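You operate a simulated robot arm through the tools that you are given. There is no shell and no other tool. Be economical: measure what you need, move in short steps, check, and stop when the job is done.

You run a simulated robot arm. Do the job below in one go: nothing can be reset, and whatever is moved stays where it is left.

JOB
Set the bolted board to 230 V, 60 Hz and address FOUR.
Fine: move the blue plug over; save it last with the green key.

Only the result counts: the job must be done as asked and must still hold three seconds after the hand-in. Knocking over, shifting, dropping, spilling or breaking anything else fails it.

ROBOT AND FRAMES
A 6-joint arm with a two-finger parallel gripper, fixed in place. Base frame: the origin is at the foot of the arm, x ahead of it, y to its left, z up; the work surface is at about z = 800. Units: mm, degrees, N and s.
With the tool pointing down near the work surface it reaches from about 260 to 680 mm from the base axis. Its first joint turns from -66.0 to 66.0 degrees. Payload 2.9 kg.
The tool frame sits at the grasp point between the pads (the TCP): z along the fingers, y along the line on which they close. The tips reach 30 mm beyond it. The gripper opens to 110 mm. The fingers are 20 mm wide and 10 mm thick; the gripper's body (48 by 112 mm) begins 55 mm behind the TCP.
Orientation is that of the tool frame in the base frame, as a unit quaternion [x, y, z, w]. With the fingers straight down and closing along the base's y, the tool's x points along the base's -x, its y along +y and its z along -z.

CONTROLS
- The arm moves only by the tool send_rows. Its argument "motion" is a list of rows, each an object of numbers (a shift or turn left out is 0, a gripper value left out holds the last): "tx", "ty", "tz": the shift along the tool's x, y, z in units of 300 mm (1.0 is 300 mm); "wx", "wy", "wz": the turn, a rotation vector about the tool's x, y, z in units of 180 degrees (1.0 is 180 degrees); "grip": the finger opening in mm, from 0 to 110. In form: [{"tx": .., "ty": .., "tz": .., "wx": .., "wy": .., "wz": .., "grip": ..}, ...]. A call has 1 to 8 rows; each row is the pose to reach, as a shift and turn from the pose commanded when the call began, along the tool's axes at that moment. A call with a number of a shift or a turn outside -1 to 1 is refused whole. A row lasts 0.2 s, in which the tool goes at most 50 mm and 8.6 degrees; a call with a longer step from one row to the next is refused whole, and so is a gripper value outside its range. Where a pose cannot be reached the arm comes as near as it can. A force on the tool above 40 N (or 10 N above the force at the start of the call, whichever is more), or a blocked arm, ends the call early, and 0.2 s more pass. Each finger travels about 108 mm/s and halts on what it meets, pressing with about 23 N; the grip force reading is that of the motor and also rises with nothing between the fingers. The clock runs only during rows and for 0.2 s after the last one: add rows that repeat a pose to give the fingers time. It gives the time, the measured TCP pose, the force on the tool (base axes), the opening and the grip force at its end, in the units of the frame above (readings bear some noise).
- Cameras (640 x 400 px; columns grow to the right, rows downward): "scene" is fixed at [81.2, 432.6, 1390.8]; the picture's right is [-0.75, -0.67, 0.00], its down [-0.34, 0.38, -0.86] and it looks along [0.57, -0.64, -0.51] (base axes); focal length 335 px, centre (320, 200). "wrist" rides on the gripper at [72, 17, -103] in the tool frame; the picture's right is [-0.23, 0.97, 0.00], its down [-0.76, -0.18, -0.62] and it looks along [-0.61, -0.14, 0.78] (tool axes); focal length 222 px, centre (320, 200). There is no depth. A picture from a camera that has moved, and an enlarged one, comes with that camera's place and axes in the base frame and with its lens.
- capture(camera): a new picture of that camera. The clock stands still meanwhile.
- inspect(camera, box): a new picture of the part [left, top, right, bottom] of that camera's present view, enlarged. The clock stands still meanwhile.
- sign_off(): hands the job in; it is judged then, once.

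Go step by step. Nothing tells you positions but the pictures and the camera data: compare them with the known pose of the tool, close in by small moves and look again before you grip or let go. The budget is 120 turns and 84 pictures, counting those below and the enlarged ones. Unless the task says otherwise, let go and move clear before handing in, and close with one line.

The tools are called after "Emit:" as name(argument=value, ...) on one line, values as JSON. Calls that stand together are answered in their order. send_rows: Moves the arm, as the interface text tells. Its arguments: {"type":"object","properties":{"motion":{"type":"array","items":{"type":"object","properties":{"tx":{"type":"number"},"ty":{"type":"number"},"tz":{"type":"number"},"wx":{"type":"number"},"wy":{"type":"number"},"wz":{"type":"number"},"grip":{"type":"number"}}}}},"required":["motion"]} The other tools are called the same way: capture (camera) takes a picture; inspect (camera, box) takes an enlarged picture of a part of a camera's view; sign_off () hands the job in.

At the start:

```text
t: 0.0
eef_pos: [439.6, -218.5, 1095.6]
ee_rot: [0.0, 1.0, 0.0, 0.0]
contact_force: [0.3, -1.1, -0.3]
gripper_width: 110.0
grasp_force: 0.1
```

scene: 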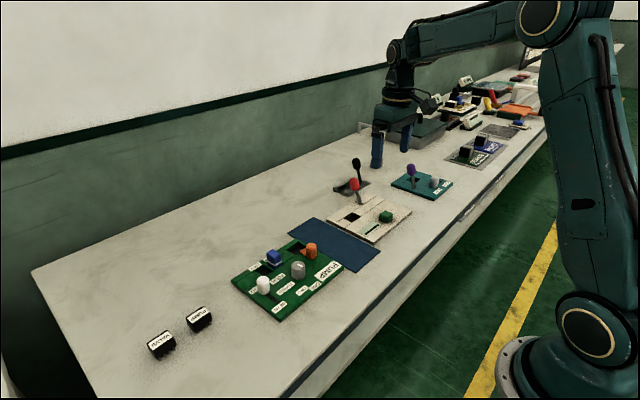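
wrist: 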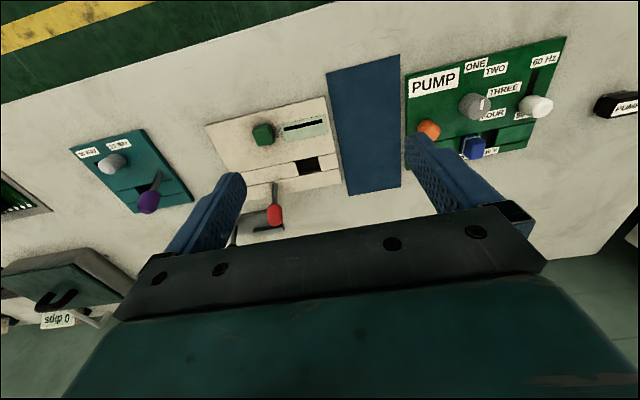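

I see several boards on the bench: a green PUMP board, a cream board with a green key or button, a teal board, and more further off. I'll enlarge the views to read them.

Emit:
inspect(camera="scene", box=[220, 220, 360, 330])

Emit:
inspect(camera="scene", box=[320, 150, 460, 240])

Emit:
inspect(camera="scene", box=[410, 60, 550, 170])

Emit:
inspect(camera="wrist", box=[390, 20, 640, 180])

```text
3.64 times, centred on (290, 275) of scene
camera zoom: at [81.2, 432.6, 1390.8], right [-0.75, -0.67, 0.0], down [-0.34, 0.38, -0.86], along [0.57, -0.64, -0.51], focal length 1219 px, centre (429, -73)
```

zoom: 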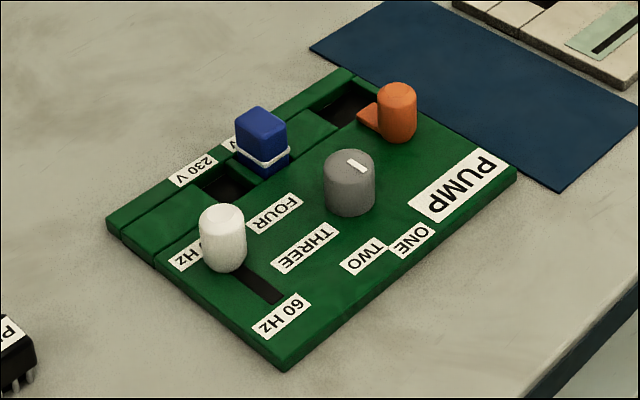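

```text
4.44 times, centred on (390, 195) of scene
camera zoom: at [81.2, 432.6, 1390.8], right [-0.75, -0.67, 0.0], down [-0.34, 0.38, -0.86], along [0.57, -0.64, -0.51], focal length 1490 px, centre (9, 222)
```

zoom: 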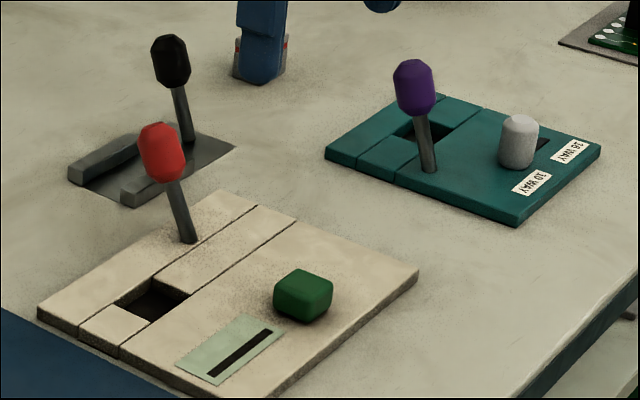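

```text
3.64 times, centred on (480, 115) of scene
camera zoom: at [81.2, 432.6, 1390.8], right [-0.75, -0.67, 0.0], down [-0.34, 0.38, -0.86], along [0.57, -0.64, -0.51], focal length 1219 px, centre (-262, 509)
```

zoom: 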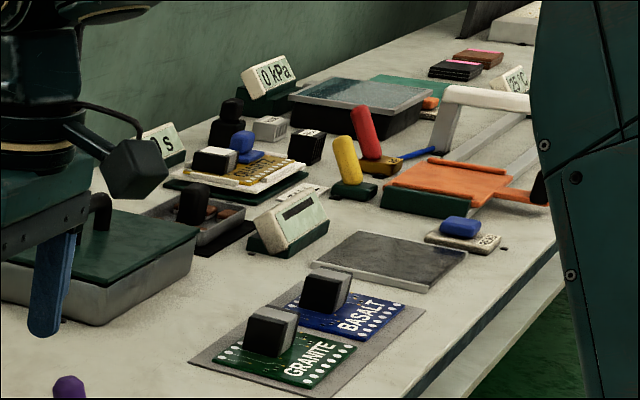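

```text
2.50 times, centred on (515, 100) of wrist
camera zoom: at [367.6, -200.6, 1197.5], right [0.23, 0.97, 0.0], down [0.76, -0.18, 0.62], along [0.61, -0.14, -0.78], focal length 555 px, centre (-168, 450)
```

zoom: 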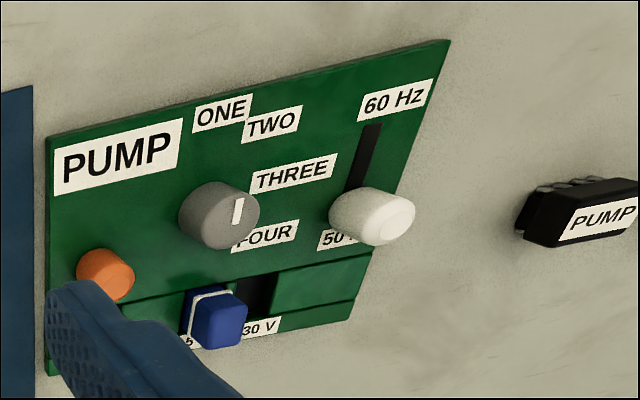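

The PUMP board is at about (541, 27) and holds the blue plug, the frequency slider and the address knob. I'll move the wrist camera closer to it to look for bolts and keys.

Emit:
send_rows(motion=[{"tx": 0.02, "ty": 0.13, "tz": 0.045}, {"tx": 0.04, "ty": 0.26, "tz": 0.09}, {"tx": 0.06, "ty": 0.39, "tz": 0.135}, {"tx": 0.08, "ty": 0.52, "tz": 0.18}, {"tx": 0.1, "ty": 0.65, "tz": 0.225}, {"tx": 0.12, "ty": 0.77, "tz": 0.27}, {"tx": 0.132, "ty": 0.862, "tz": 0.319}])

Emit:
capture(camera="wrist")

Emit:
capture(camera="scene")

```text
t: 1.6
eef_pos: [400.0, 40.9, 1000.0]
ee_rot: [0.0, 1.0, 0.0, 0.0]
contact_force: [0.7, 0.5, 0.1]
gripper_width: 110.0
grasp_force: 0.1
```

```text
77 pictures are left
camera wrist: at [327.4, 57.9, 1101.4], right [0.23, 0.97, 0.0], down [0.76, -0.18, 0.62], along [0.61, -0.14, -0.78], focal length 222 px, centre (320, 200)
```

wrist: 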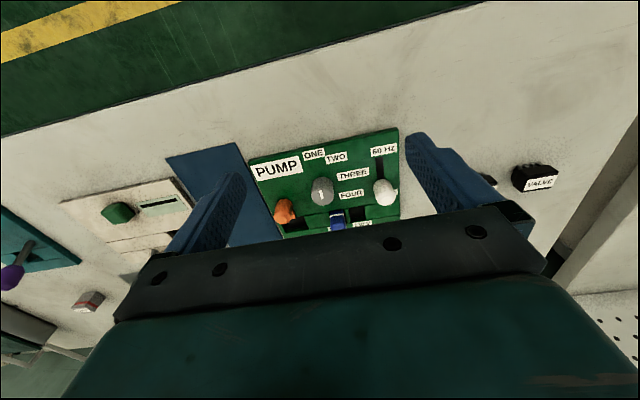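

```text
76 pictures are left
```

scene: 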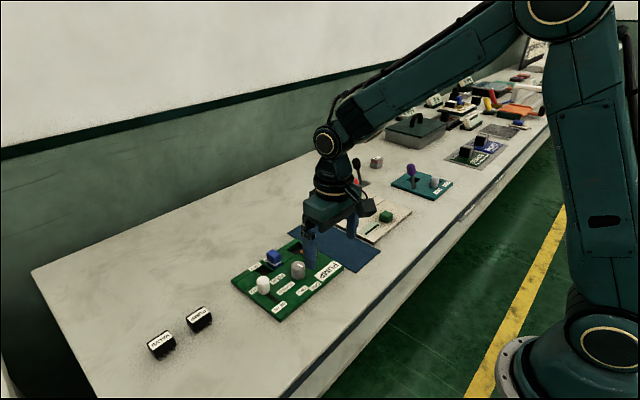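

The wrist picture is inverted, with the base side at the top. I'll zoom in on the board and look for bolts.

Emit:
inspect(camera="wrist", box=[230, 120, 422, 240])

Emit:
inspect(camera="wrist", box=[0, 160, 240, 310])

```text
3.33 times, centred on (326, 180) of wrist
camera zoom: at [327.4, 57.9, 1101.4], right [0.23, 0.97, 0.0], down [0.76, -0.18, 0.62], along [0.61, -0.14, -0.78], focal length 740 px, centre (300, 267)
```

zoom: 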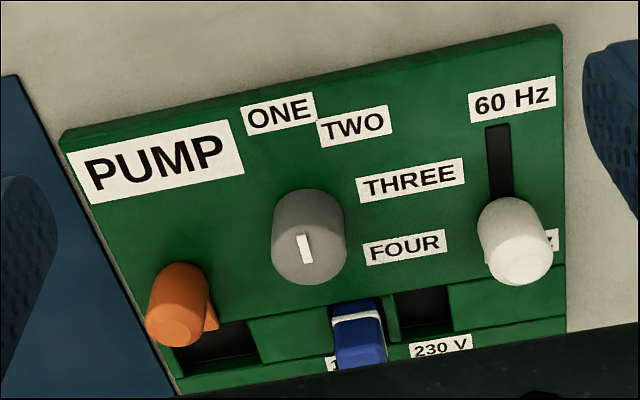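

```text
2.67 times, centred on (120, 235) of wrist
camera zoom: at [327.4, 57.9, 1101.4], right [0.23, 0.97, 0.0], down [0.76, -0.18, 0.62], along [0.61, -0.14, -0.78], focal length 592 px, centre (853, 107)
```

zoom: 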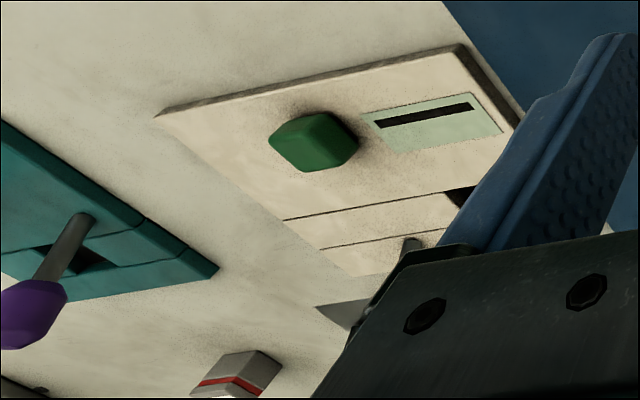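

The PUMP board shows no bolts yet, and the cream board has a green block. I'll survey the bench further along.

Emit:
send_rows(motion=[{"ty": -0.12, "tz": -0.06}, {"ty": -0.25, "tz": -0.13, "tx": -0.03}, {"ty": -0.36, "tz": -0.2, "tx": -0.06}, {"ty": -0.47, "tz": -0.27, "tx": -0.1}])

Emit:
capture(camera="wrist")

Emit:
inspect(camera="scene", box=[220, 220, 400, 330])

```text
t: 2.6
eef_pos: [428.8, -102.1, 1081.6]
ee_rot: [0.0, 1.0, 0.0, -0.001]
contact_force: [0.7, -0.1, -1.2]
gripper_width: 109.6
grasp_force: 0.0
```

```text
73 pictures are left
camera wrist: at [357.1, -84.3, 1183.7], right [0.23, 0.97, 0.0], down [0.76, -0.18, 0.62], along [0.61, -0.14, -0.78], focal length 222 px, centre (320, 200)
```

wrist: 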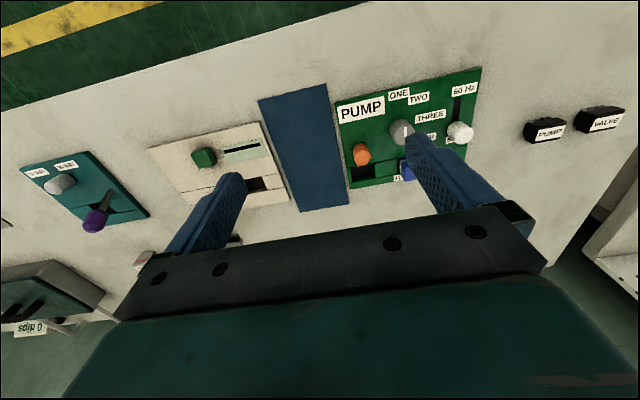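

```text
3.56 times, centred on (310, 275) of scene
camera zoom: at [81.2, 432.6, 1390.8], right [-0.75, -0.67, 0.0], down [-0.34, 0.38, -0.86], along [0.57, -0.64, -0.51], focal length 1192 px, centre (356, -67)
```

zoom: 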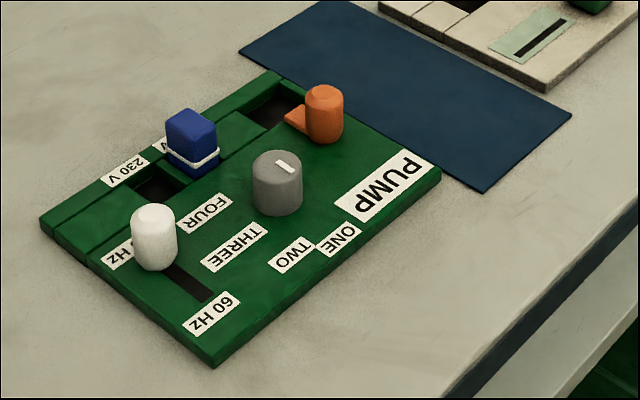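

Emit:
inspect(camera="wrist", box=[0, 110, 300, 280])

Emit:
inspect(camera="scene", box=[310, 150, 430, 245])

Emit:
inspect(camera="wrist", box=[330, 60, 490, 160])

```text
2.13 times, centred on (150, 195) of wrist
camera zoom: at [357.1, -84.3, 1183.7], right [0.23, 0.97, 0.0], down [0.76, -0.18, 0.62], along [0.61, -0.14, -0.78], focal length 474 px, centre (683, 211)
```

zoom: 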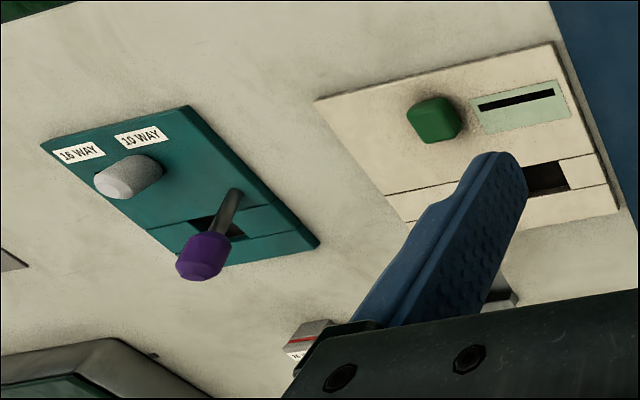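

```text
4.21 times, centred on (370, 198) of scene
camera zoom: at [81.2, 432.6, 1390.8], right [-0.75, -0.67, 0.0], down [-0.34, 0.38, -0.86], along [0.57, -0.64, -0.51], focal length 1412 px, centre (110, 210)
```

zoom: 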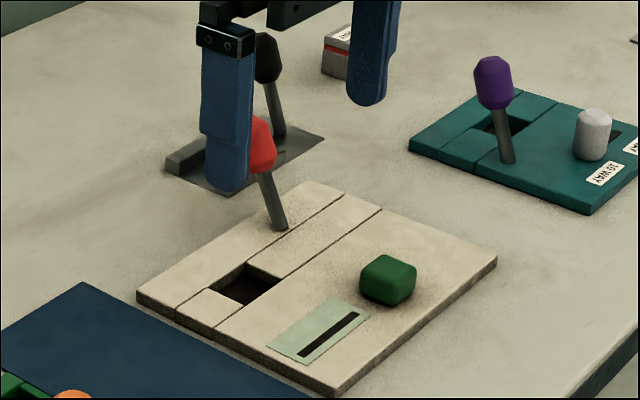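

```text
4.00 times, centred on (410, 110) of wrist
camera zoom: at [357.1, -84.3, 1183.7], right [0.23, 0.97, 0.0], down [0.76, -0.18, 0.62], along [0.61, -0.14, -0.78], focal length 888 px, centre (-40, 560)
```

zoom: 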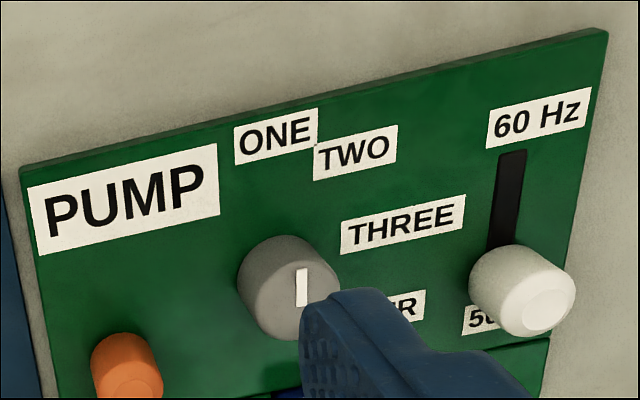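

The PUMP board spans roughly x 457–619 and y −80–132. The plug is near (592, 25) and the 230 V pocket near (597, 61). I'll go above the plug.

Emit:
send_rows(motion=[{"tx": -0.1, "ty": 0.08, "tz": 0.05, "grip": 60}, {"tx": -0.2, "ty": 0.16, "tz": 0.1}, {"tx": -0.3, "ty": 0.24, "tz": 0.18}, {"tx": -0.4, "ty": 0.32, "tz": 0.27}, {"tx": -0.48, "ty": 0.38, "tz": 0.36}, {"tx": -0.54, "ty": 0.42, "tz": 0.44}, {"tx": -0.54, "ty": 0.42, "tz": 0.5}])

Emit:
capture(camera="wrist")

Emit:
inspect(camera="scene", box=[220, 210, 380, 330])

```text
t: 4.2
eef_pos: [591.4, 26.8, 929.8]
ee_rot: [0.001, 1.0, 0.0, 0.0]
contact_force: [-0.6, 0.0, 0.2]
gripper_width: 60.1
grasp_force: 0.0
```

```text
68 pictures are left
camera wrist: at [519.9, 43.5, 1032.2], right [0.23, 0.97, 0.0], down [0.76, -0.18, 0.62], along [0.61, -0.14, -0.78], focal length 222 px, centre (320, 200)
```

wrist: 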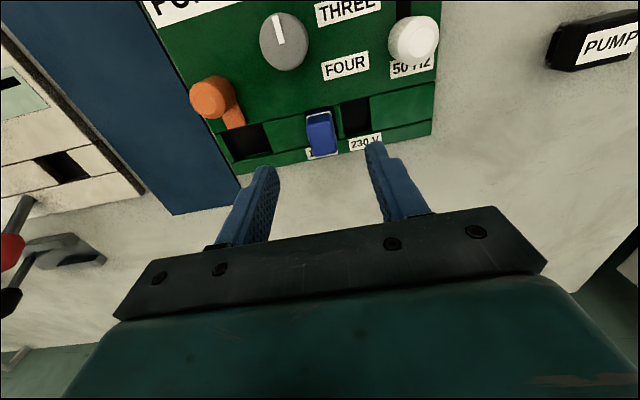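

```text
3.33 times, centred on (300, 270) of scene
camera zoom: at [81.2, 432.6, 1390.8], right [-0.75, -0.67, 0.0], down [-0.34, 0.38, -0.86], along [0.57, -0.64, -0.51], focal length 1118 px, centre (387, -33)
```

zoom: 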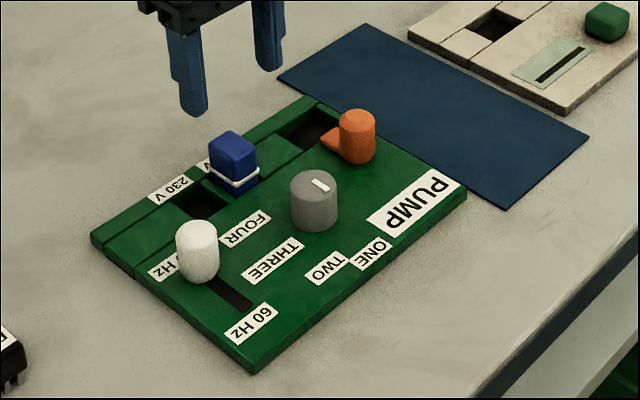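

Emit:
inspect(camera="scene", box=[280, 250, 320, 275])

Emit:
inspect(camera="wrist", box=[180, 0, 440, 162])

```text
16.00 times, centred on (300, 262) of scene
camera zoom: at [81.2, 432.6, 1390.8], right [-0.75, -0.67, 0.0], down [-0.34, 0.38, -0.86], along [0.57, -0.64, -0.51], focal length 5365 px, centre (640, -800)
```

zoom: 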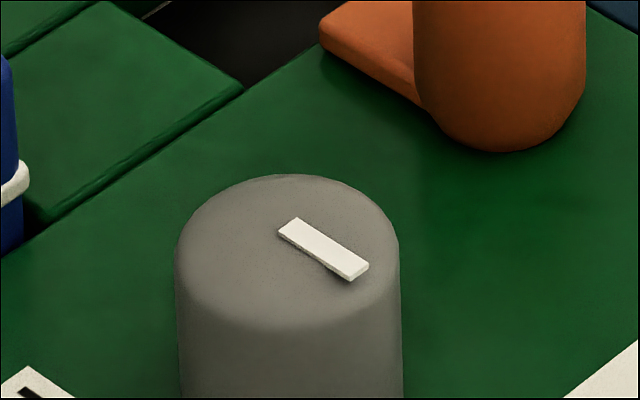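

```text
2.46 times, centred on (310, 81) of wrist
camera zoom: at [519.9, 43.5, 1032.2], right [0.23, 0.97, 0.0], down [0.76, -0.18, 0.62], along [0.61, -0.14, -0.78], focal length 547 px, centre (345, 493)
```

zoom: 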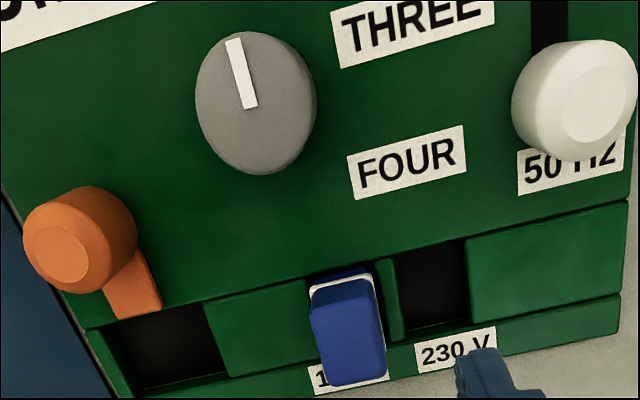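

The knob points at ONE, so it must turn about 120° clockwise seen from above. I'll zoom in on the plug to align the gripper.

Emit:
inspect(camera="wrist", box=[270, 80, 398, 160])

Emit:
inspect(camera="scene", box=[240, 235, 304, 275])

```text
5.00 times, centred on (334, 120) of wrist
camera zoom: at [519.9, 43.5, 1032.2], right [0.23, 0.97, 0.0], down [0.76, -0.18, 0.62], along [0.61, -0.14, -0.78], focal length 1111 px, centre (250, 600)
```

zoom: 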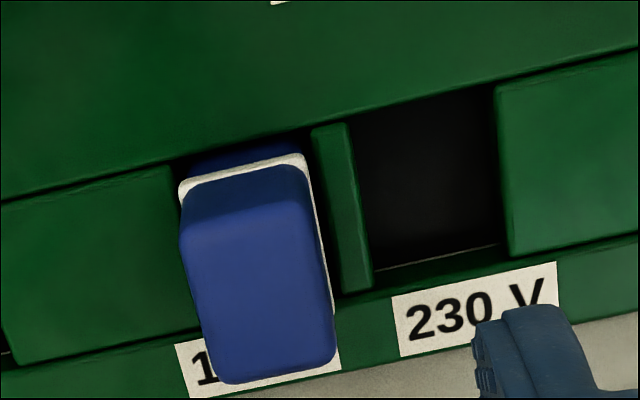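

```text
10.00 times, centred on (272, 255) of scene
camera zoom: at [81.2, 432.6, 1390.8], right [-0.75, -0.67, 0.0], down [-0.34, 0.38, -0.86], along [0.57, -0.64, -0.51], focal length 3353 px, centre (800, -350)
```

zoom: 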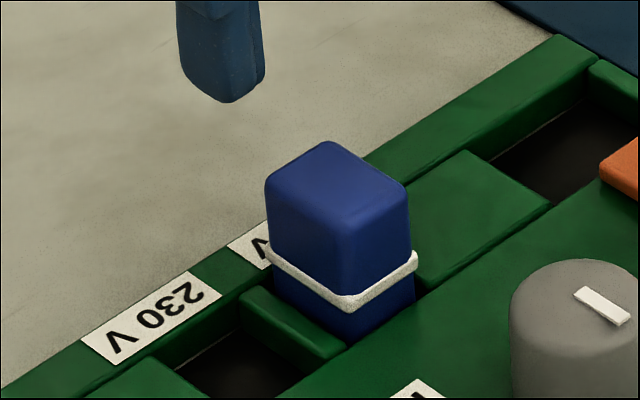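

The plug top is at about (598, 26, 850), its body is about 24 mm across in y, and the target pocket is about 35 mm further in +y. I'll descend to just above the plug and check.

Emit:
send_rows(motion=[{"tx": -0.022, "ty": -0.002, "tz": 0.1}, {"tx": -0.022, "ty": -0.002, "tz": 0.17}])

Emit:
capture(camera="wrist")

Emit:
inspect(camera="scene", box=[220, 210, 348, 290])

```text
t: 4.8
eef_pos: [598.0, 24.7, 878.8]
ee_rot: [0.0, 1.0, 0.0, 0.001]
contact_force: [0.0, 0.5, 0.3]
gripper_width: 60.2
grasp_force: 0.1
```

```text
62 pictures are left
camera wrist: at [526.1, 42.4, 980.8], right [0.23, 0.97, 0.0], down [0.76, -0.18, 0.62], along [0.61, -0.14, -0.78], focal length 222 px, centre (320, 200)
```

wrist: 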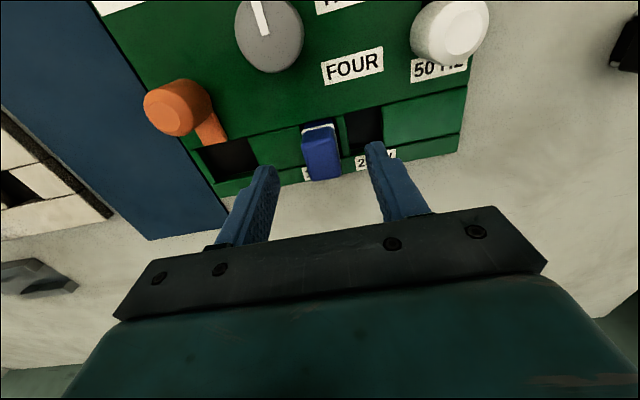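

```text
5.00 times, centred on (284, 250) of scene
camera zoom: at [81.2, 432.6, 1390.8], right [-0.75, -0.67, 0.0], down [-0.34, 0.38, -0.86], along [0.57, -0.64, -0.51], focal length 1676 px, centre (500, -50)
```

zoom: 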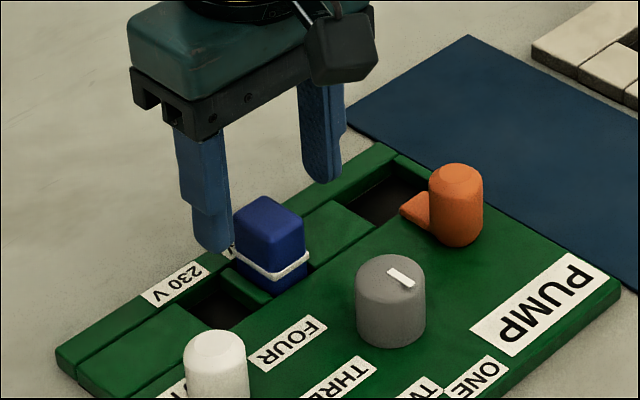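

Aligned. I'll descend to z≈860 and close on the plug.

Emit:
send_rows(motion=[{"tz": 0.032, "ty": 0.004}, {"tz": 0.063, "ty": 0.004}, {"tz": 0.063, "ty": 0.004, "grip": 15}, {"tz": 0.063, "ty": 0.004, "grip": 15}, {"tz": 0.063, "ty": 0.004, "grip": 15}])

Emit:
inspect(camera="scene", box=[220, 210, 348, 290])

```text
t: 6.0
eef_pos: [598.6, 25.3, 861.0]
ee_rot: [0.001, 1.0, 0.0, 0.0]
contact_force: [-0.2, 0.0, -0.1]
gripper_width: 22.6
grasp_force: 23.0
```

```text
5.00 times, centred on (284, 250) of scene
camera zoom: at [81.2, 432.6, 1390.8], right [-0.75, -0.67, 0.0], down [-0.34, 0.38, -0.86], along [0.57, -0.64, -0.51], focal length 1676 px, centre (500, -50)
```

zoom: 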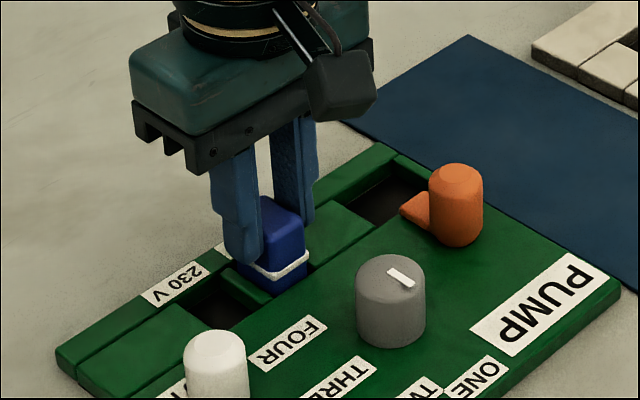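

The fingers have the plug at 22.6 mm. I'll lift it straight up 45 mm.

Emit:
send_rows(motion=[{"tz": -0.03}, {"tz": -0.07}, {"tz": -0.11}, {"tz": -0.15}])

Emit:
inspect(camera="scene", box=[220, 210, 348, 290])

Emit:
inspect(camera="wrist", box=[220, 80, 412, 200])

```text
t: 7.0
eef_pos: [598.5, 25.7, 905.4]
ee_rot: [0.0, 1.0, 0.0, 0.0]
contact_force: [0.1, 0.3, 0.2]
gripper_width: 22.8
grasp_force: 22.7
```

```text
5.00 times, centred on (284, 250) of scene
camera zoom: at [81.2, 432.6, 1390.8], right [-0.75, -0.67, 0.0], down [-0.34, 0.38, -0.86], along [0.57, -0.64, -0.51], focal length 1676 px, centre (500, -50)
```

zoom: 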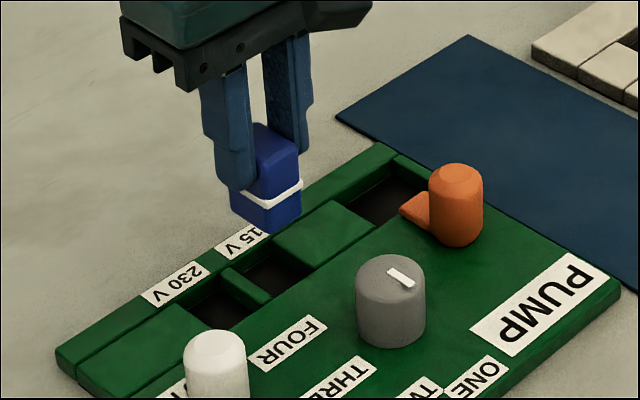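

```text
3.33 times, centred on (316, 140) of wrist
camera zoom: at [526.7, 43.6, 1008.4], right [0.23, 0.97, 0.0], down [0.76, -0.18, 0.62], along [0.61, -0.14, -0.78], focal length 740 px, centre (333, 400)
```

zoom: 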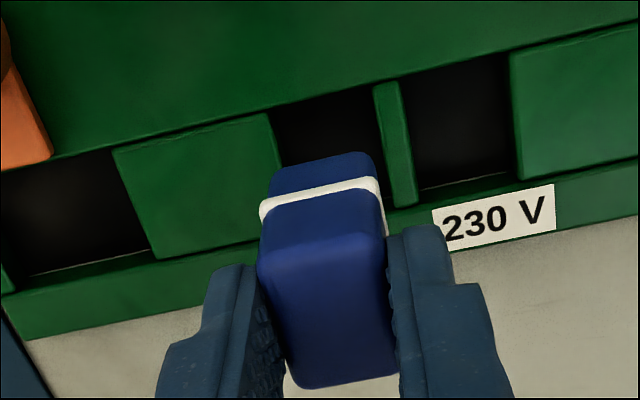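

The plug is out and both pockets are visible, with a pitch of about 33.5 mm. I'll shift +y by that amount, lower partway and check.

Emit:
send_rows(motion=[{"ty": 0.056}, {"ty": 0.112}, {"ty": 0.112, "tz": 0.04}, {"ty": 0.112, "tz": 0.08}])

Emit:
inspect(camera="scene", box=[230, 230, 310, 280])

Emit:
inspect(camera="wrist", box=[220, 80, 412, 200])

```text
t: 8.0
eef_pos: [598.5, 60.0, 882.3]
ee_rot: [0.0, 1.0, 0.0, 0.0]
contact_force: [-0.6, 0.6, -0.3]
gripper_width: 23.0
grasp_force: 23.3
```

```text
8.00 times, centred on (270, 255) of scene
camera zoom: at [81.2, 432.6, 1390.8], right [-0.75, -0.67, 0.0], down [-0.34, 0.38, -0.86], along [0.57, -0.64, -0.51], focal length 2682 px, centre (720, -240)
```

zoom: 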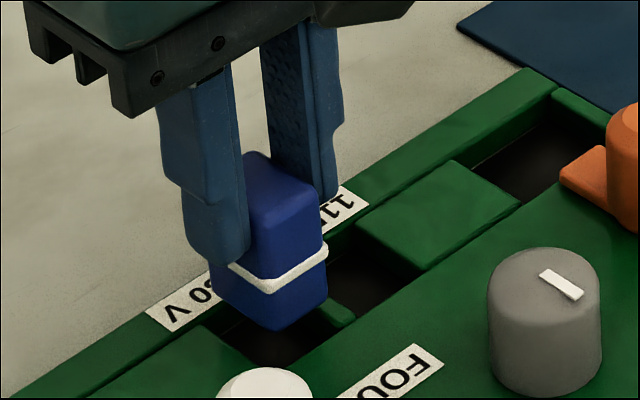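

```text
3.33 times, centred on (316, 140) of wrist
camera zoom: at [526.4, 77.4, 983.7], right [0.23, 0.97, 0.0], down [0.76, -0.18, 0.62], along [0.61, -0.14, -0.78], focal length 740 px, centre (333, 400)
```

zoom: 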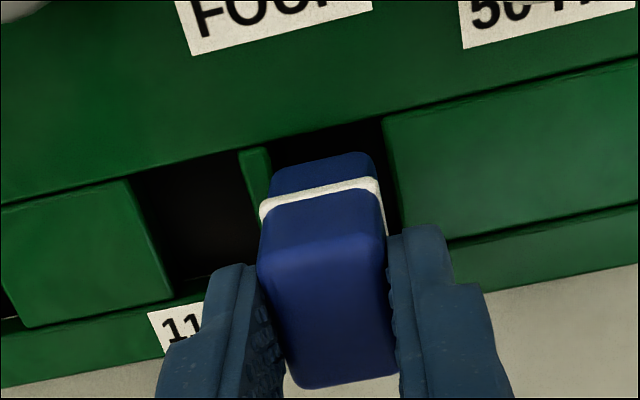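

It looks centred. I'll lower further, watching the force.

Emit:
send_rows(motion=[{"tz": 0.02}, {"tz": 0.04}, {"tz": 0.055}])

Emit:
inspect(camera="scene", box=[230, 230, 310, 280])

Emit:
inspect(camera="wrist", box=[252, 80, 380, 160])

```text
t: 8.8
eef_pos: [599.0, 59.4, 865.1]
ee_rot: [0.0, 1.0, 0.0, 0.0]
contact_force: [-0.6, 2.1, 0.1]
gripper_width: 22.8
grasp_force: 22.7
```

```text
8.00 times, centred on (270, 255) of scene
camera zoom: at [81.2, 432.6, 1390.8], right [-0.75, -0.67, 0.0], down [-0.34, 0.38, -0.86], along [0.57, -0.64, -0.51], focal length 2682 px, centre (720, -240)
```

zoom: 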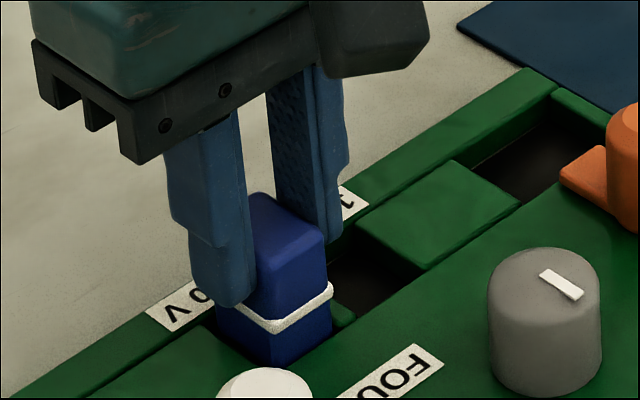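

```text
5.00 times, centred on (316, 120) of wrist
camera zoom: at [526.4, 76.9, 967.3], right [0.23, 0.97, 0.0], down [0.76, -0.18, 0.62], along [0.61, -0.14, -0.78], focal length 1111 px, centre (340, 600)
```

zoom: 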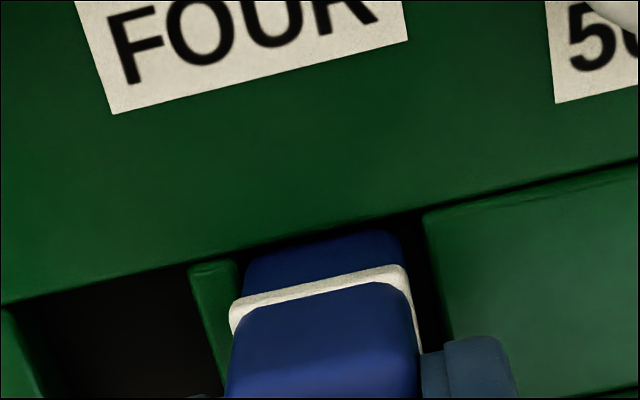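

It is entering the pocket but sits slightly close to the ridge. I'll nudge +1.3 mm in y and press down to seat it.

Emit:
send_rows(motion=[{"ty": 0.004}, {"ty": 0.004, "tz": 0.008}, {"ty": 0.004, "tz": 0.014}, {"ty": 0.004, "tz": 0.018}])

Emit:
inspect(camera="wrist", box=[252, 80, 380, 160])

```text
t: 9.8
eef_pos: [598.6, 60.3, 859.4]
ee_rot: [0.0, 1.0, 0.0, -0.001]
contact_force: [0.4, 1.1, -0.3]
gripper_width: 22.8
grasp_force: 23.3
```

```text
5.00 times, centred on (316, 120) of wrist
camera zoom: at [526.7, 78.5, 962.2], right [0.23, 0.97, 0.0], down [0.76, -0.18, 0.62], along [0.61, -0.14, -0.78], focal length 1111 px, centre (340, 600)
```

zoom: 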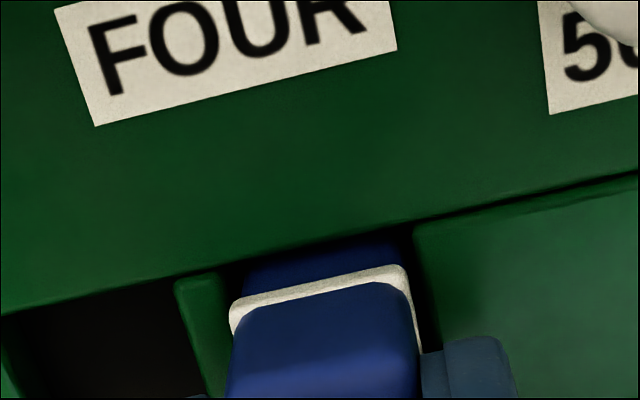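

Still no vertical resistance at 859.4. I'll keep lowering in small steps until it bottoms.

Emit:
send_rows(motion=[{"tz": 0.005}, {"tz": 0.01}, {"tz": 0.015}, {"tz": 0.02}])

Emit:
inspect(camera="wrist", box=[252, 80, 380, 160])

Emit:
inspect(camera="scene", box=[230, 230, 310, 280])

```text
t: 10.8
eef_pos: [600.7, 60.4, 855.4]
ee_rot: [0.001, 1.0, -0.001, 0.004]
contact_force: [0.5, 0.5, 22.5]
gripper_width: 23.0
grasp_force: 22.8
```

```text
5.00 times, centred on (316, 120) of wrist
camera zoom: at [527.6, 78.5, 957.6], right [0.23, 0.97, 0.0], down [0.76, -0.18, 0.63], along [0.61, -0.14, -0.78], focal length 1111 px, centre (340, 600)
```

zoom: 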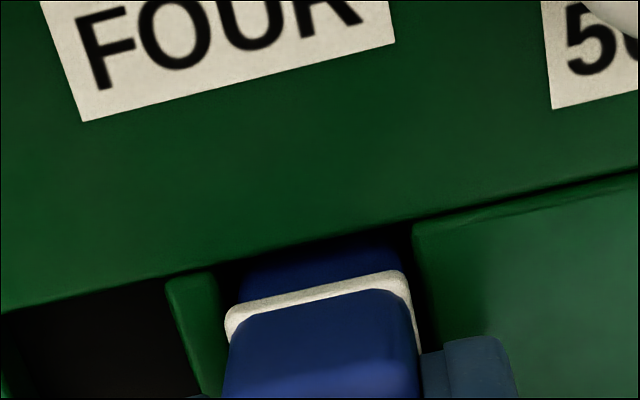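

```text
8.00 times, centred on (270, 255) of scene
camera zoom: at [80.8, 432.5, 1390.9], right [-0.75, -0.67, 0.0], down [-0.34, 0.38, -0.86], along [0.57, -0.64, -0.51], focal length 2682 px, centre (720, -240)
```

zoom: 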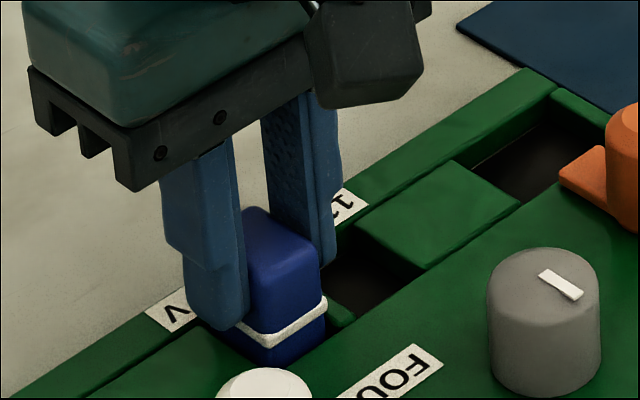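

It has bottomed with 22 N. I'll relieve the pressure, open and rise clear.

Emit:
send_rows(motion=[{"tz": -0.008}, {"tz": -0.008, "grip": 45}, {"tz": -0.008, "grip": 45}, {"tz": -0.1, "grip": 45}, {"tz": -0.2, "grip": 45}])

Emit:
inspect(camera="scene", box=[220, 210, 348, 290])

Emit:
capture(camera="wrist")

```text
t: 12.0
eef_pos: [599.8, 58.8, 914.7]
ee_rot: [0.0, 1.0, 0.0, 0.0]
contact_force: [0.2, 0.4, 0.0]
gripper_width: 45.1
grasp_force: 0.1
```

```text
5.00 times, centred on (284, 250) of scene
camera zoom: at [81.2, 432.6, 1390.8], right [-0.75, -0.67, 0.0], down [-0.34, 0.38, -0.86], along [0.57, -0.64, -0.51], focal length 1676 px, centre (500, -50)
```

zoom: 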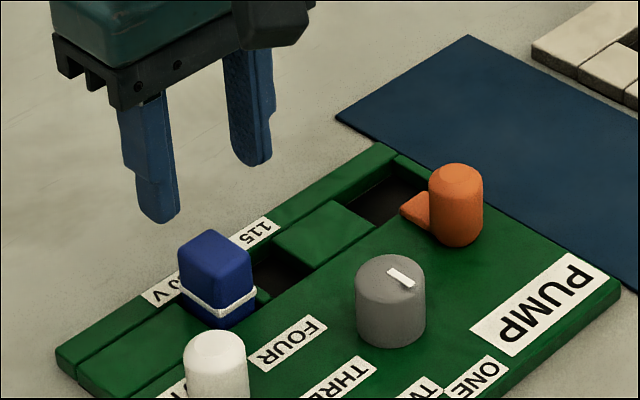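

```text
49 pictures are left
camera wrist: at [526.8, 77.9, 1016.8], right [0.23, 0.97, 0.0], down [0.76, -0.18, 0.62], along [0.61, -0.14, -0.78], focal length 222 px, centre (320, 200)
```

wrist: 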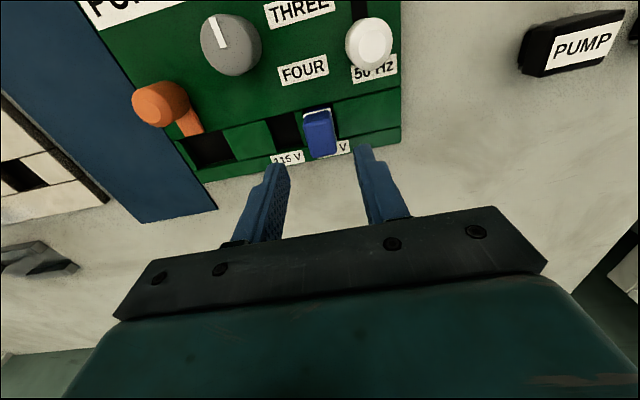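

The plug sits in the 230 V pocket. Next is the white slider knob at about (544, 105), top z≈858, so I'll go above it.

Emit:
send_rows(motion=[{"tx": 0.1, "ty": 0.08, "grip": 60}, {"tx": 0.187, "ty": 0.154}, {"tx": 0.187, "ty": 0.154}])

Emit:
capture(camera="wrist")

Emit:
inspect(camera="scene", box=[220, 230, 348, 310])

```text
t: 12.8
eef_pos: [542.7, 106.9, 914.0]
ee_rot: [0.001, 1.0, 0.0, -0.001]
contact_force: [0.0, 0.3, 0.5]
gripper_width: 59.8
grasp_force: 0.1
```

```text
48 pictures are left
camera wrist: at [470.4, 124.7, 1016.4], right [0.23, 0.97, 0.0], down [0.76, -0.18, 0.62], along [0.61, -0.14, -0.78], focal length 222 px, centre (320, 200)
```

wrist: 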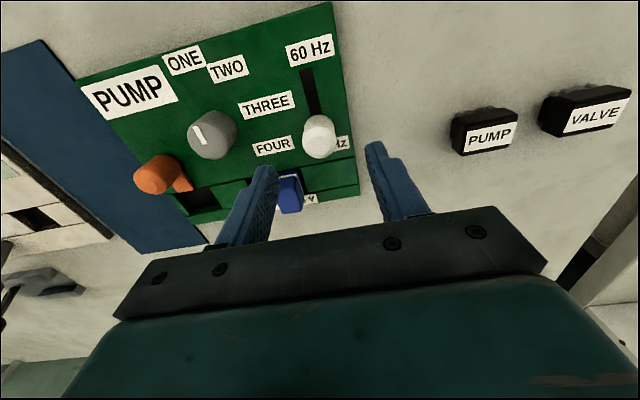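

```text
5.00 times, centred on (284, 270) of scene
camera zoom: at [81.2, 432.6, 1390.8], right [-0.75, -0.67, 0.0], down [-0.34, 0.38, -0.86], along [0.57, -0.64, -0.51], focal length 1676 px, centre (500, -150)
```

zoom: 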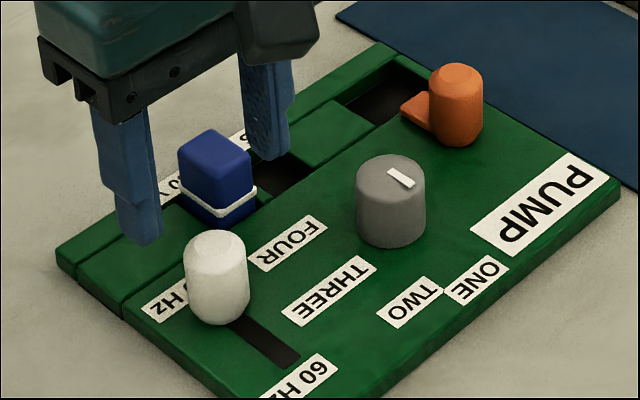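

Aligned over the slider knob. I'll descend and close.

Emit:
send_rows(motion=[{"tz": 0.09}, {"tz": 0.178}, {"tz": 0.178, "grip": 15}, {"tz": 0.178, "grip": 15}, {"tz": 0.178, "grip": 15}])

Emit:
inspect(camera="scene", box=[220, 230, 348, 310])

```text
t: 14.0
eef_pos: [542.1, 106.0, 859.8]
ee_rot: [0.001, 1.0, -0.001, -0.001]
contact_force: [-2.1, -8.6, -2.3]
gripper_width: 26.7
grasp_force: 45.5
```

```text
5.00 times, centred on (284, 270) of scene
camera zoom: at [81.2, 432.4, 1390.9], right [-0.75, -0.67, 0.0], down [-0.34, 0.38, -0.86], along [0.57, -0.64, -0.51], focal length 1676 px, centre (500, -150)
```

zoom: 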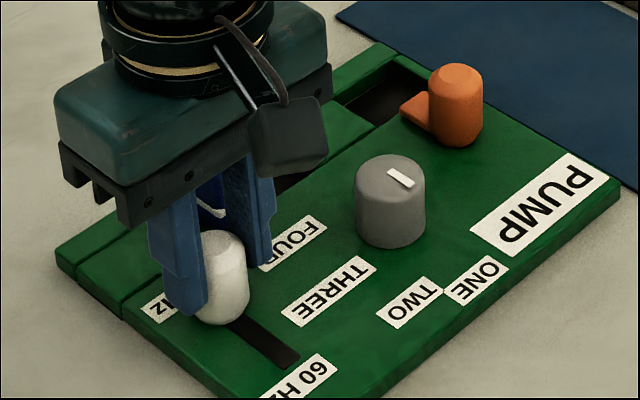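

Gripped. I'll slide it toward the base (−x) in small steps.

Emit:
send_rows(motion=[{"ty": -0.003, "tx": 0.01}, {"ty": -0.003, "tx": 0.03}, {"ty": -0.003, "tx": 0.05}, {"ty": -0.003, "tx": 0.07}, {"ty": -0.003, "tx": 0.09}, {"ty": -0.003, "tx": 0.11}])

Emit:
inspect(camera="scene", box=[220, 230, 348, 310])

```text
t: 15.4
eef_pos: [509.8, 105.7, 860.3]
ee_rot: [0.001, 1.0, -0.001, 0.0]
contact_force: [2.4, -3.2, -9.3]
gripper_width: 26.7
grasp_force: 45.0
```

```text
5.00 times, centred on (284, 270) of scene
camera zoom: at [81.4, 432.5, 1390.8], right [-0.75, -0.67, 0.0], down [-0.34, 0.38, -0.86], along [0.57, -0.64, -0.51], focal length 1676 px, centre (500, -150)
```

zoom: 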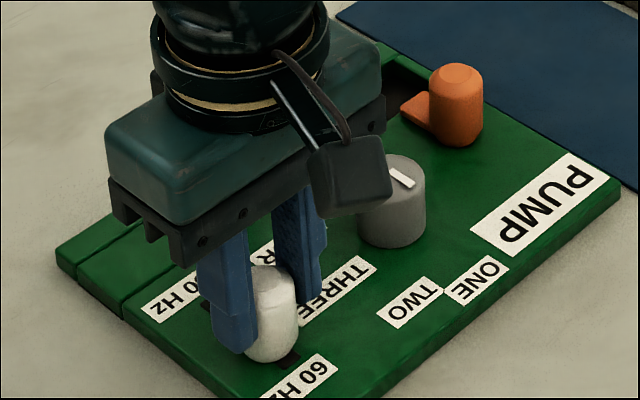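

It is sliding well. I'll continue to the end stop.

Emit:
send_rows(motion=[{"tx": 0.013}, {"tx": 0.026}, {"tx": 0.039}, {"tx": 0.052}])

Emit:
inspect(camera="scene", box=[220, 230, 348, 310])

```text
t: 16.4
eef_pos: [501.2, 105.0, 860.2]
ee_rot: [0.002, 1.0, 0.001, 0.008]
contact_force: [9.6, 1.1, -10.2]
gripper_width: 26.8
grasp_force: 45.4
stopped in row 4: the force on the tool passed its limit (the readings are from after the stop); the commanded pose is now the measured one
```

```text
5.00 times, centred on (284, 270) of scene
camera zoom: at [81.6, 432.7, 1390.8], right [-0.75, -0.67, 0.0], down [-0.34, 0.38, -0.86], along [0.57, -0.64, -0.51], focal length 1676 px, centre (500, -150)
```

zoom: 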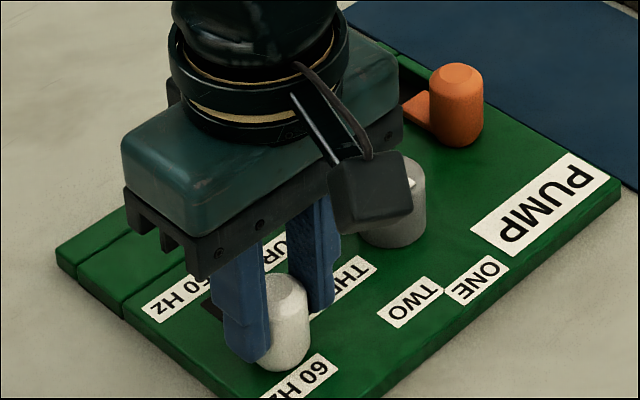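

The slider reached its end stop at 60 Hz. I'll release it, rise, and fix the small tilt.

Emit:
send_rows(motion=[{"grip": 55}, {"grip": 55}, {"tz": -0.1, "grip": 55}, {"tz": -0.2, "wy": 0.005}, {"tz": -0.2, "wy": 0.005}])

Emit:
inspect(camera="scene", box=[220, 230, 348, 310])

Emit:
capture(camera="wrist")

```text
t: 17.6
eef_pos: [499.4, 106.1, 921.8]
ee_rot: [0.001, 1.0, 0.002, -0.001]
contact_force: [0.8, 0.9, 0.8]
gripper_width: 54.8
grasp_force: 0.1
```

```text
5.00 times, centred on (284, 270) of scene
camera zoom: at [81.2, 432.6, 1390.8], right [-0.75, -0.67, 0.0], down [-0.34, 0.38, -0.86], along [0.57, -0.64, -0.51], focal length 1676 px, centre (500, -150)
```

zoom: 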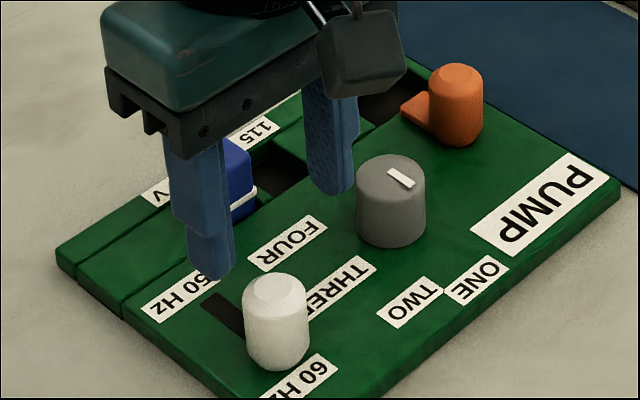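

```text
42 pictures are left
camera wrist: at [427.6, 123.8, 1023.6], right [0.23, 0.97, 0.0], down [0.76, -0.18, 0.62], along [0.6, -0.14, -0.78], focal length 222 px, centre (320, 200)
```

wrist: 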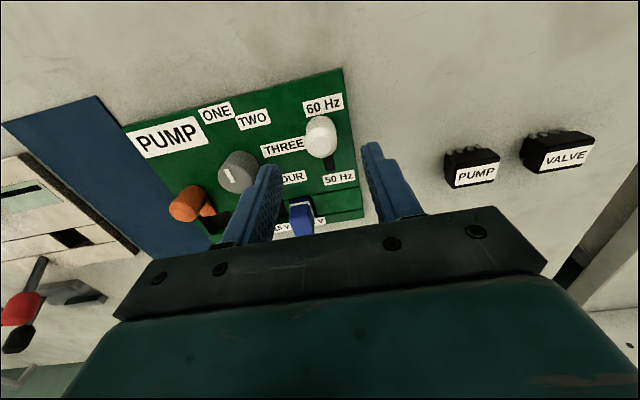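

The slider is at 60 Hz. The knob is at about (524, 16.5), top z≈850. I'll go above it and pre-turn the gripper −60°.

Emit:
send_rows(motion=[{"tx": -0.02, "ty": -0.07, "wz": -0.045}, {"tx": -0.04, "ty": -0.14, "wz": -0.09}, {"tx": -0.06, "ty": -0.21, "wz": -0.135}, {"tx": -0.082, "ty": -0.299, "wz": -0.18}, {"tx": -0.082, "ty": -0.299, "wz": -0.225}, {"tx": -0.082, "ty": -0.299, "wz": -0.27}, {"tx": -0.082, "ty": -0.299, "wz": -0.315}, {"tx": -0.082, "ty": -0.299, "wz": -0.342}])

Emit:
capture(camera="wrist")

Emit:
inspect(camera="scene", box=[220, 220, 348, 300])

```text
t: 19.4
eef_pos: [523.2, 17.1, 921.0]
ee_rot: [-0.512, 0.859, 0.001, -0.001]
contact_force: [0.1, 0.6, -0.4]
gripper_width: 55.0
grasp_force: 0.1
```

```text
41 pictures are left
camera wrist: at [475.0, -39.1, 1022.7], right [-0.75, 0.66, 0.0], down [0.52, 0.58, 0.62], along [0.41, 0.47, -0.78], focal length 222 px, centre (320, 200)
```

wrist: 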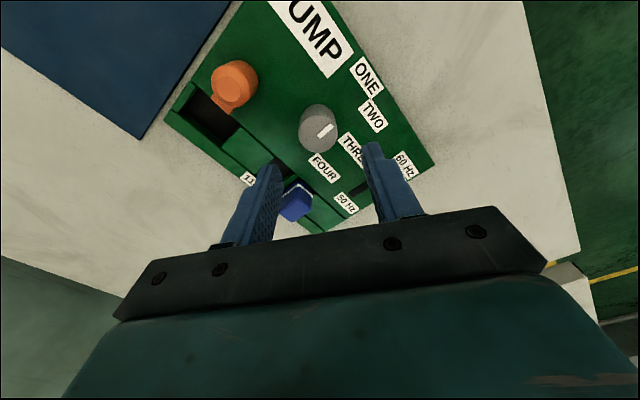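

```text
5.00 times, centred on (284, 260) of scene
camera zoom: at [81.2, 432.6, 1390.8], right [-0.75, -0.67, 0.0], down [-0.34, 0.38, -0.86], along [0.57, -0.64, -0.51], focal length 1676 px, centre (500, -100)
```

zoom: 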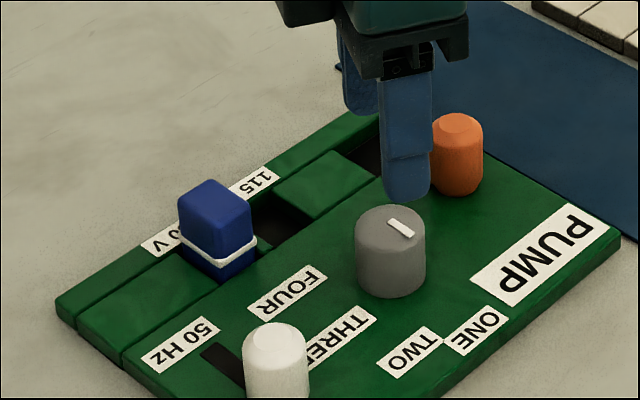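

Emit:
inspect(camera="wrist", box=[272, 85, 368, 145])

```text
6.67 times, centred on (320, 115) of wrist
camera zoom: at [475.0, -39.1, 1022.7], right [-0.75, 0.66, 0.0], down [0.52, 0.58, 0.62], along [0.41, 0.47, -0.78], focal length 1481 px, centre (320, 767)
```

zoom: 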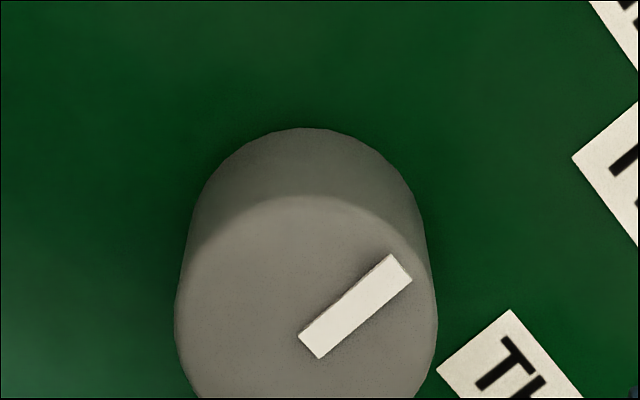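

The knob is about 2.5 mm toward −y from my axis. I'll correct for that, descend and grip.

Emit:
send_rows(motion=[{"tx": 0.007, "ty": -0.004, "tz": 0.11}, {"tx": 0.007, "ty": -0.004, "tz": 0.217}, {"tx": 0.007, "ty": -0.004, "tz": 0.217, "grip": 20}, {"tx": 0.007, "ty": -0.004, "tz": 0.217, "grip": 20}, {"tx": 0.007, "ty": -0.004, "tz": 0.217, "grip": 20}])

Emit:
inspect(camera="scene", box=[220, 220, 348, 300])

Emit:
inspect(camera="wrist", box=[224, 80, 416, 200])

```text
t: 20.6
eef_pos: [524.3, 12.8, 855.6]
ee_rot: [-0.51, 0.86, 0.001, 0.0]
contact_force: [4.9, -5.1, -3.9]
gripper_width: 33.4
grasp_force: 45.1
```

```text
5.00 times, centred on (284, 260) of scene
camera zoom: at [81.4, 432.5, 1390.9], right [-0.75, -0.67, 0.0], down [-0.34, 0.38, -0.86], along [0.57, -0.64, -0.51], focal length 1676 px, centre (500, -100)
```

zoom: 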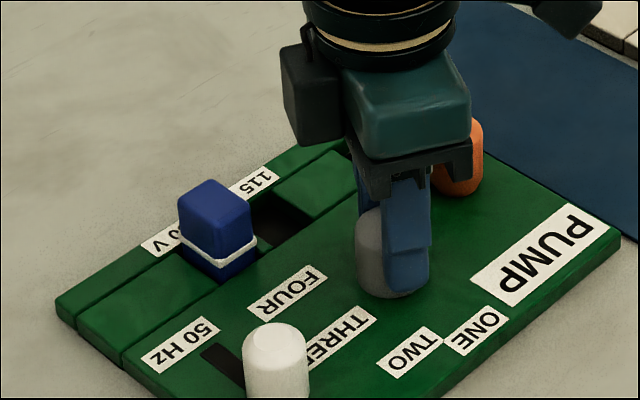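

```text
3.33 times, centred on (320, 140) of wrist
camera zoom: at [475.0, -41.2, 956.7], right [-0.75, 0.67, 0.0], down [0.52, 0.58, 0.62], along [0.41, 0.47, -0.78], focal length 740 px, centre (320, 400)
```

zoom: 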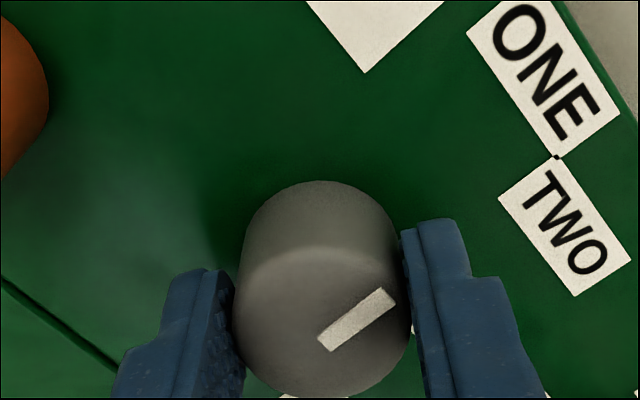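

The grip is good. I'll turn clockwise (wz +) in steps.

Emit:
send_rows(motion=[{"ty": -0.002, "wz": 0.03}, {"ty": -0.002, "wz": 0.07}, {"ty": -0.002, "wz": 0.11}, {"ty": -0.002, "wz": 0.15}, {"ty": -0.002, "wz": 0.19}, {"ty": -0.002, "wz": 0.23}, {"ty": -0.002, "wz": 0.27}, {"ty": -0.002, "wz": 0.31}])

Emit:
inspect(camera="wrist", box=[224, 80, 416, 200])

```text
t: 22.4
eef_pos: [523.8, 15.8, 855.0]
ee_rot: [-0.049, 0.999, 0.001, -0.003]
contact_force: [2.9, 9.7, -23.5]
gripper_width: 33.5
grasp_force: 44.8
```

```text
3.33 times, centred on (320, 140) of wrist
camera zoom: at [450.6, 24.9, 957.2], right [0.13, 0.99, 0.0], down [0.78, -0.1, 0.62], along [0.61, -0.08, -0.79], focal length 740 px, centre (320, 400)
```

zoom: 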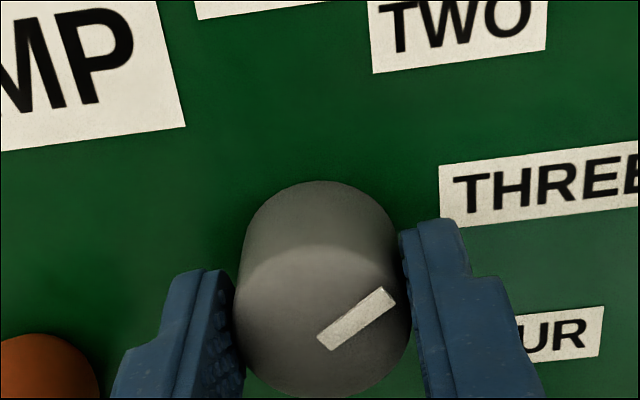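

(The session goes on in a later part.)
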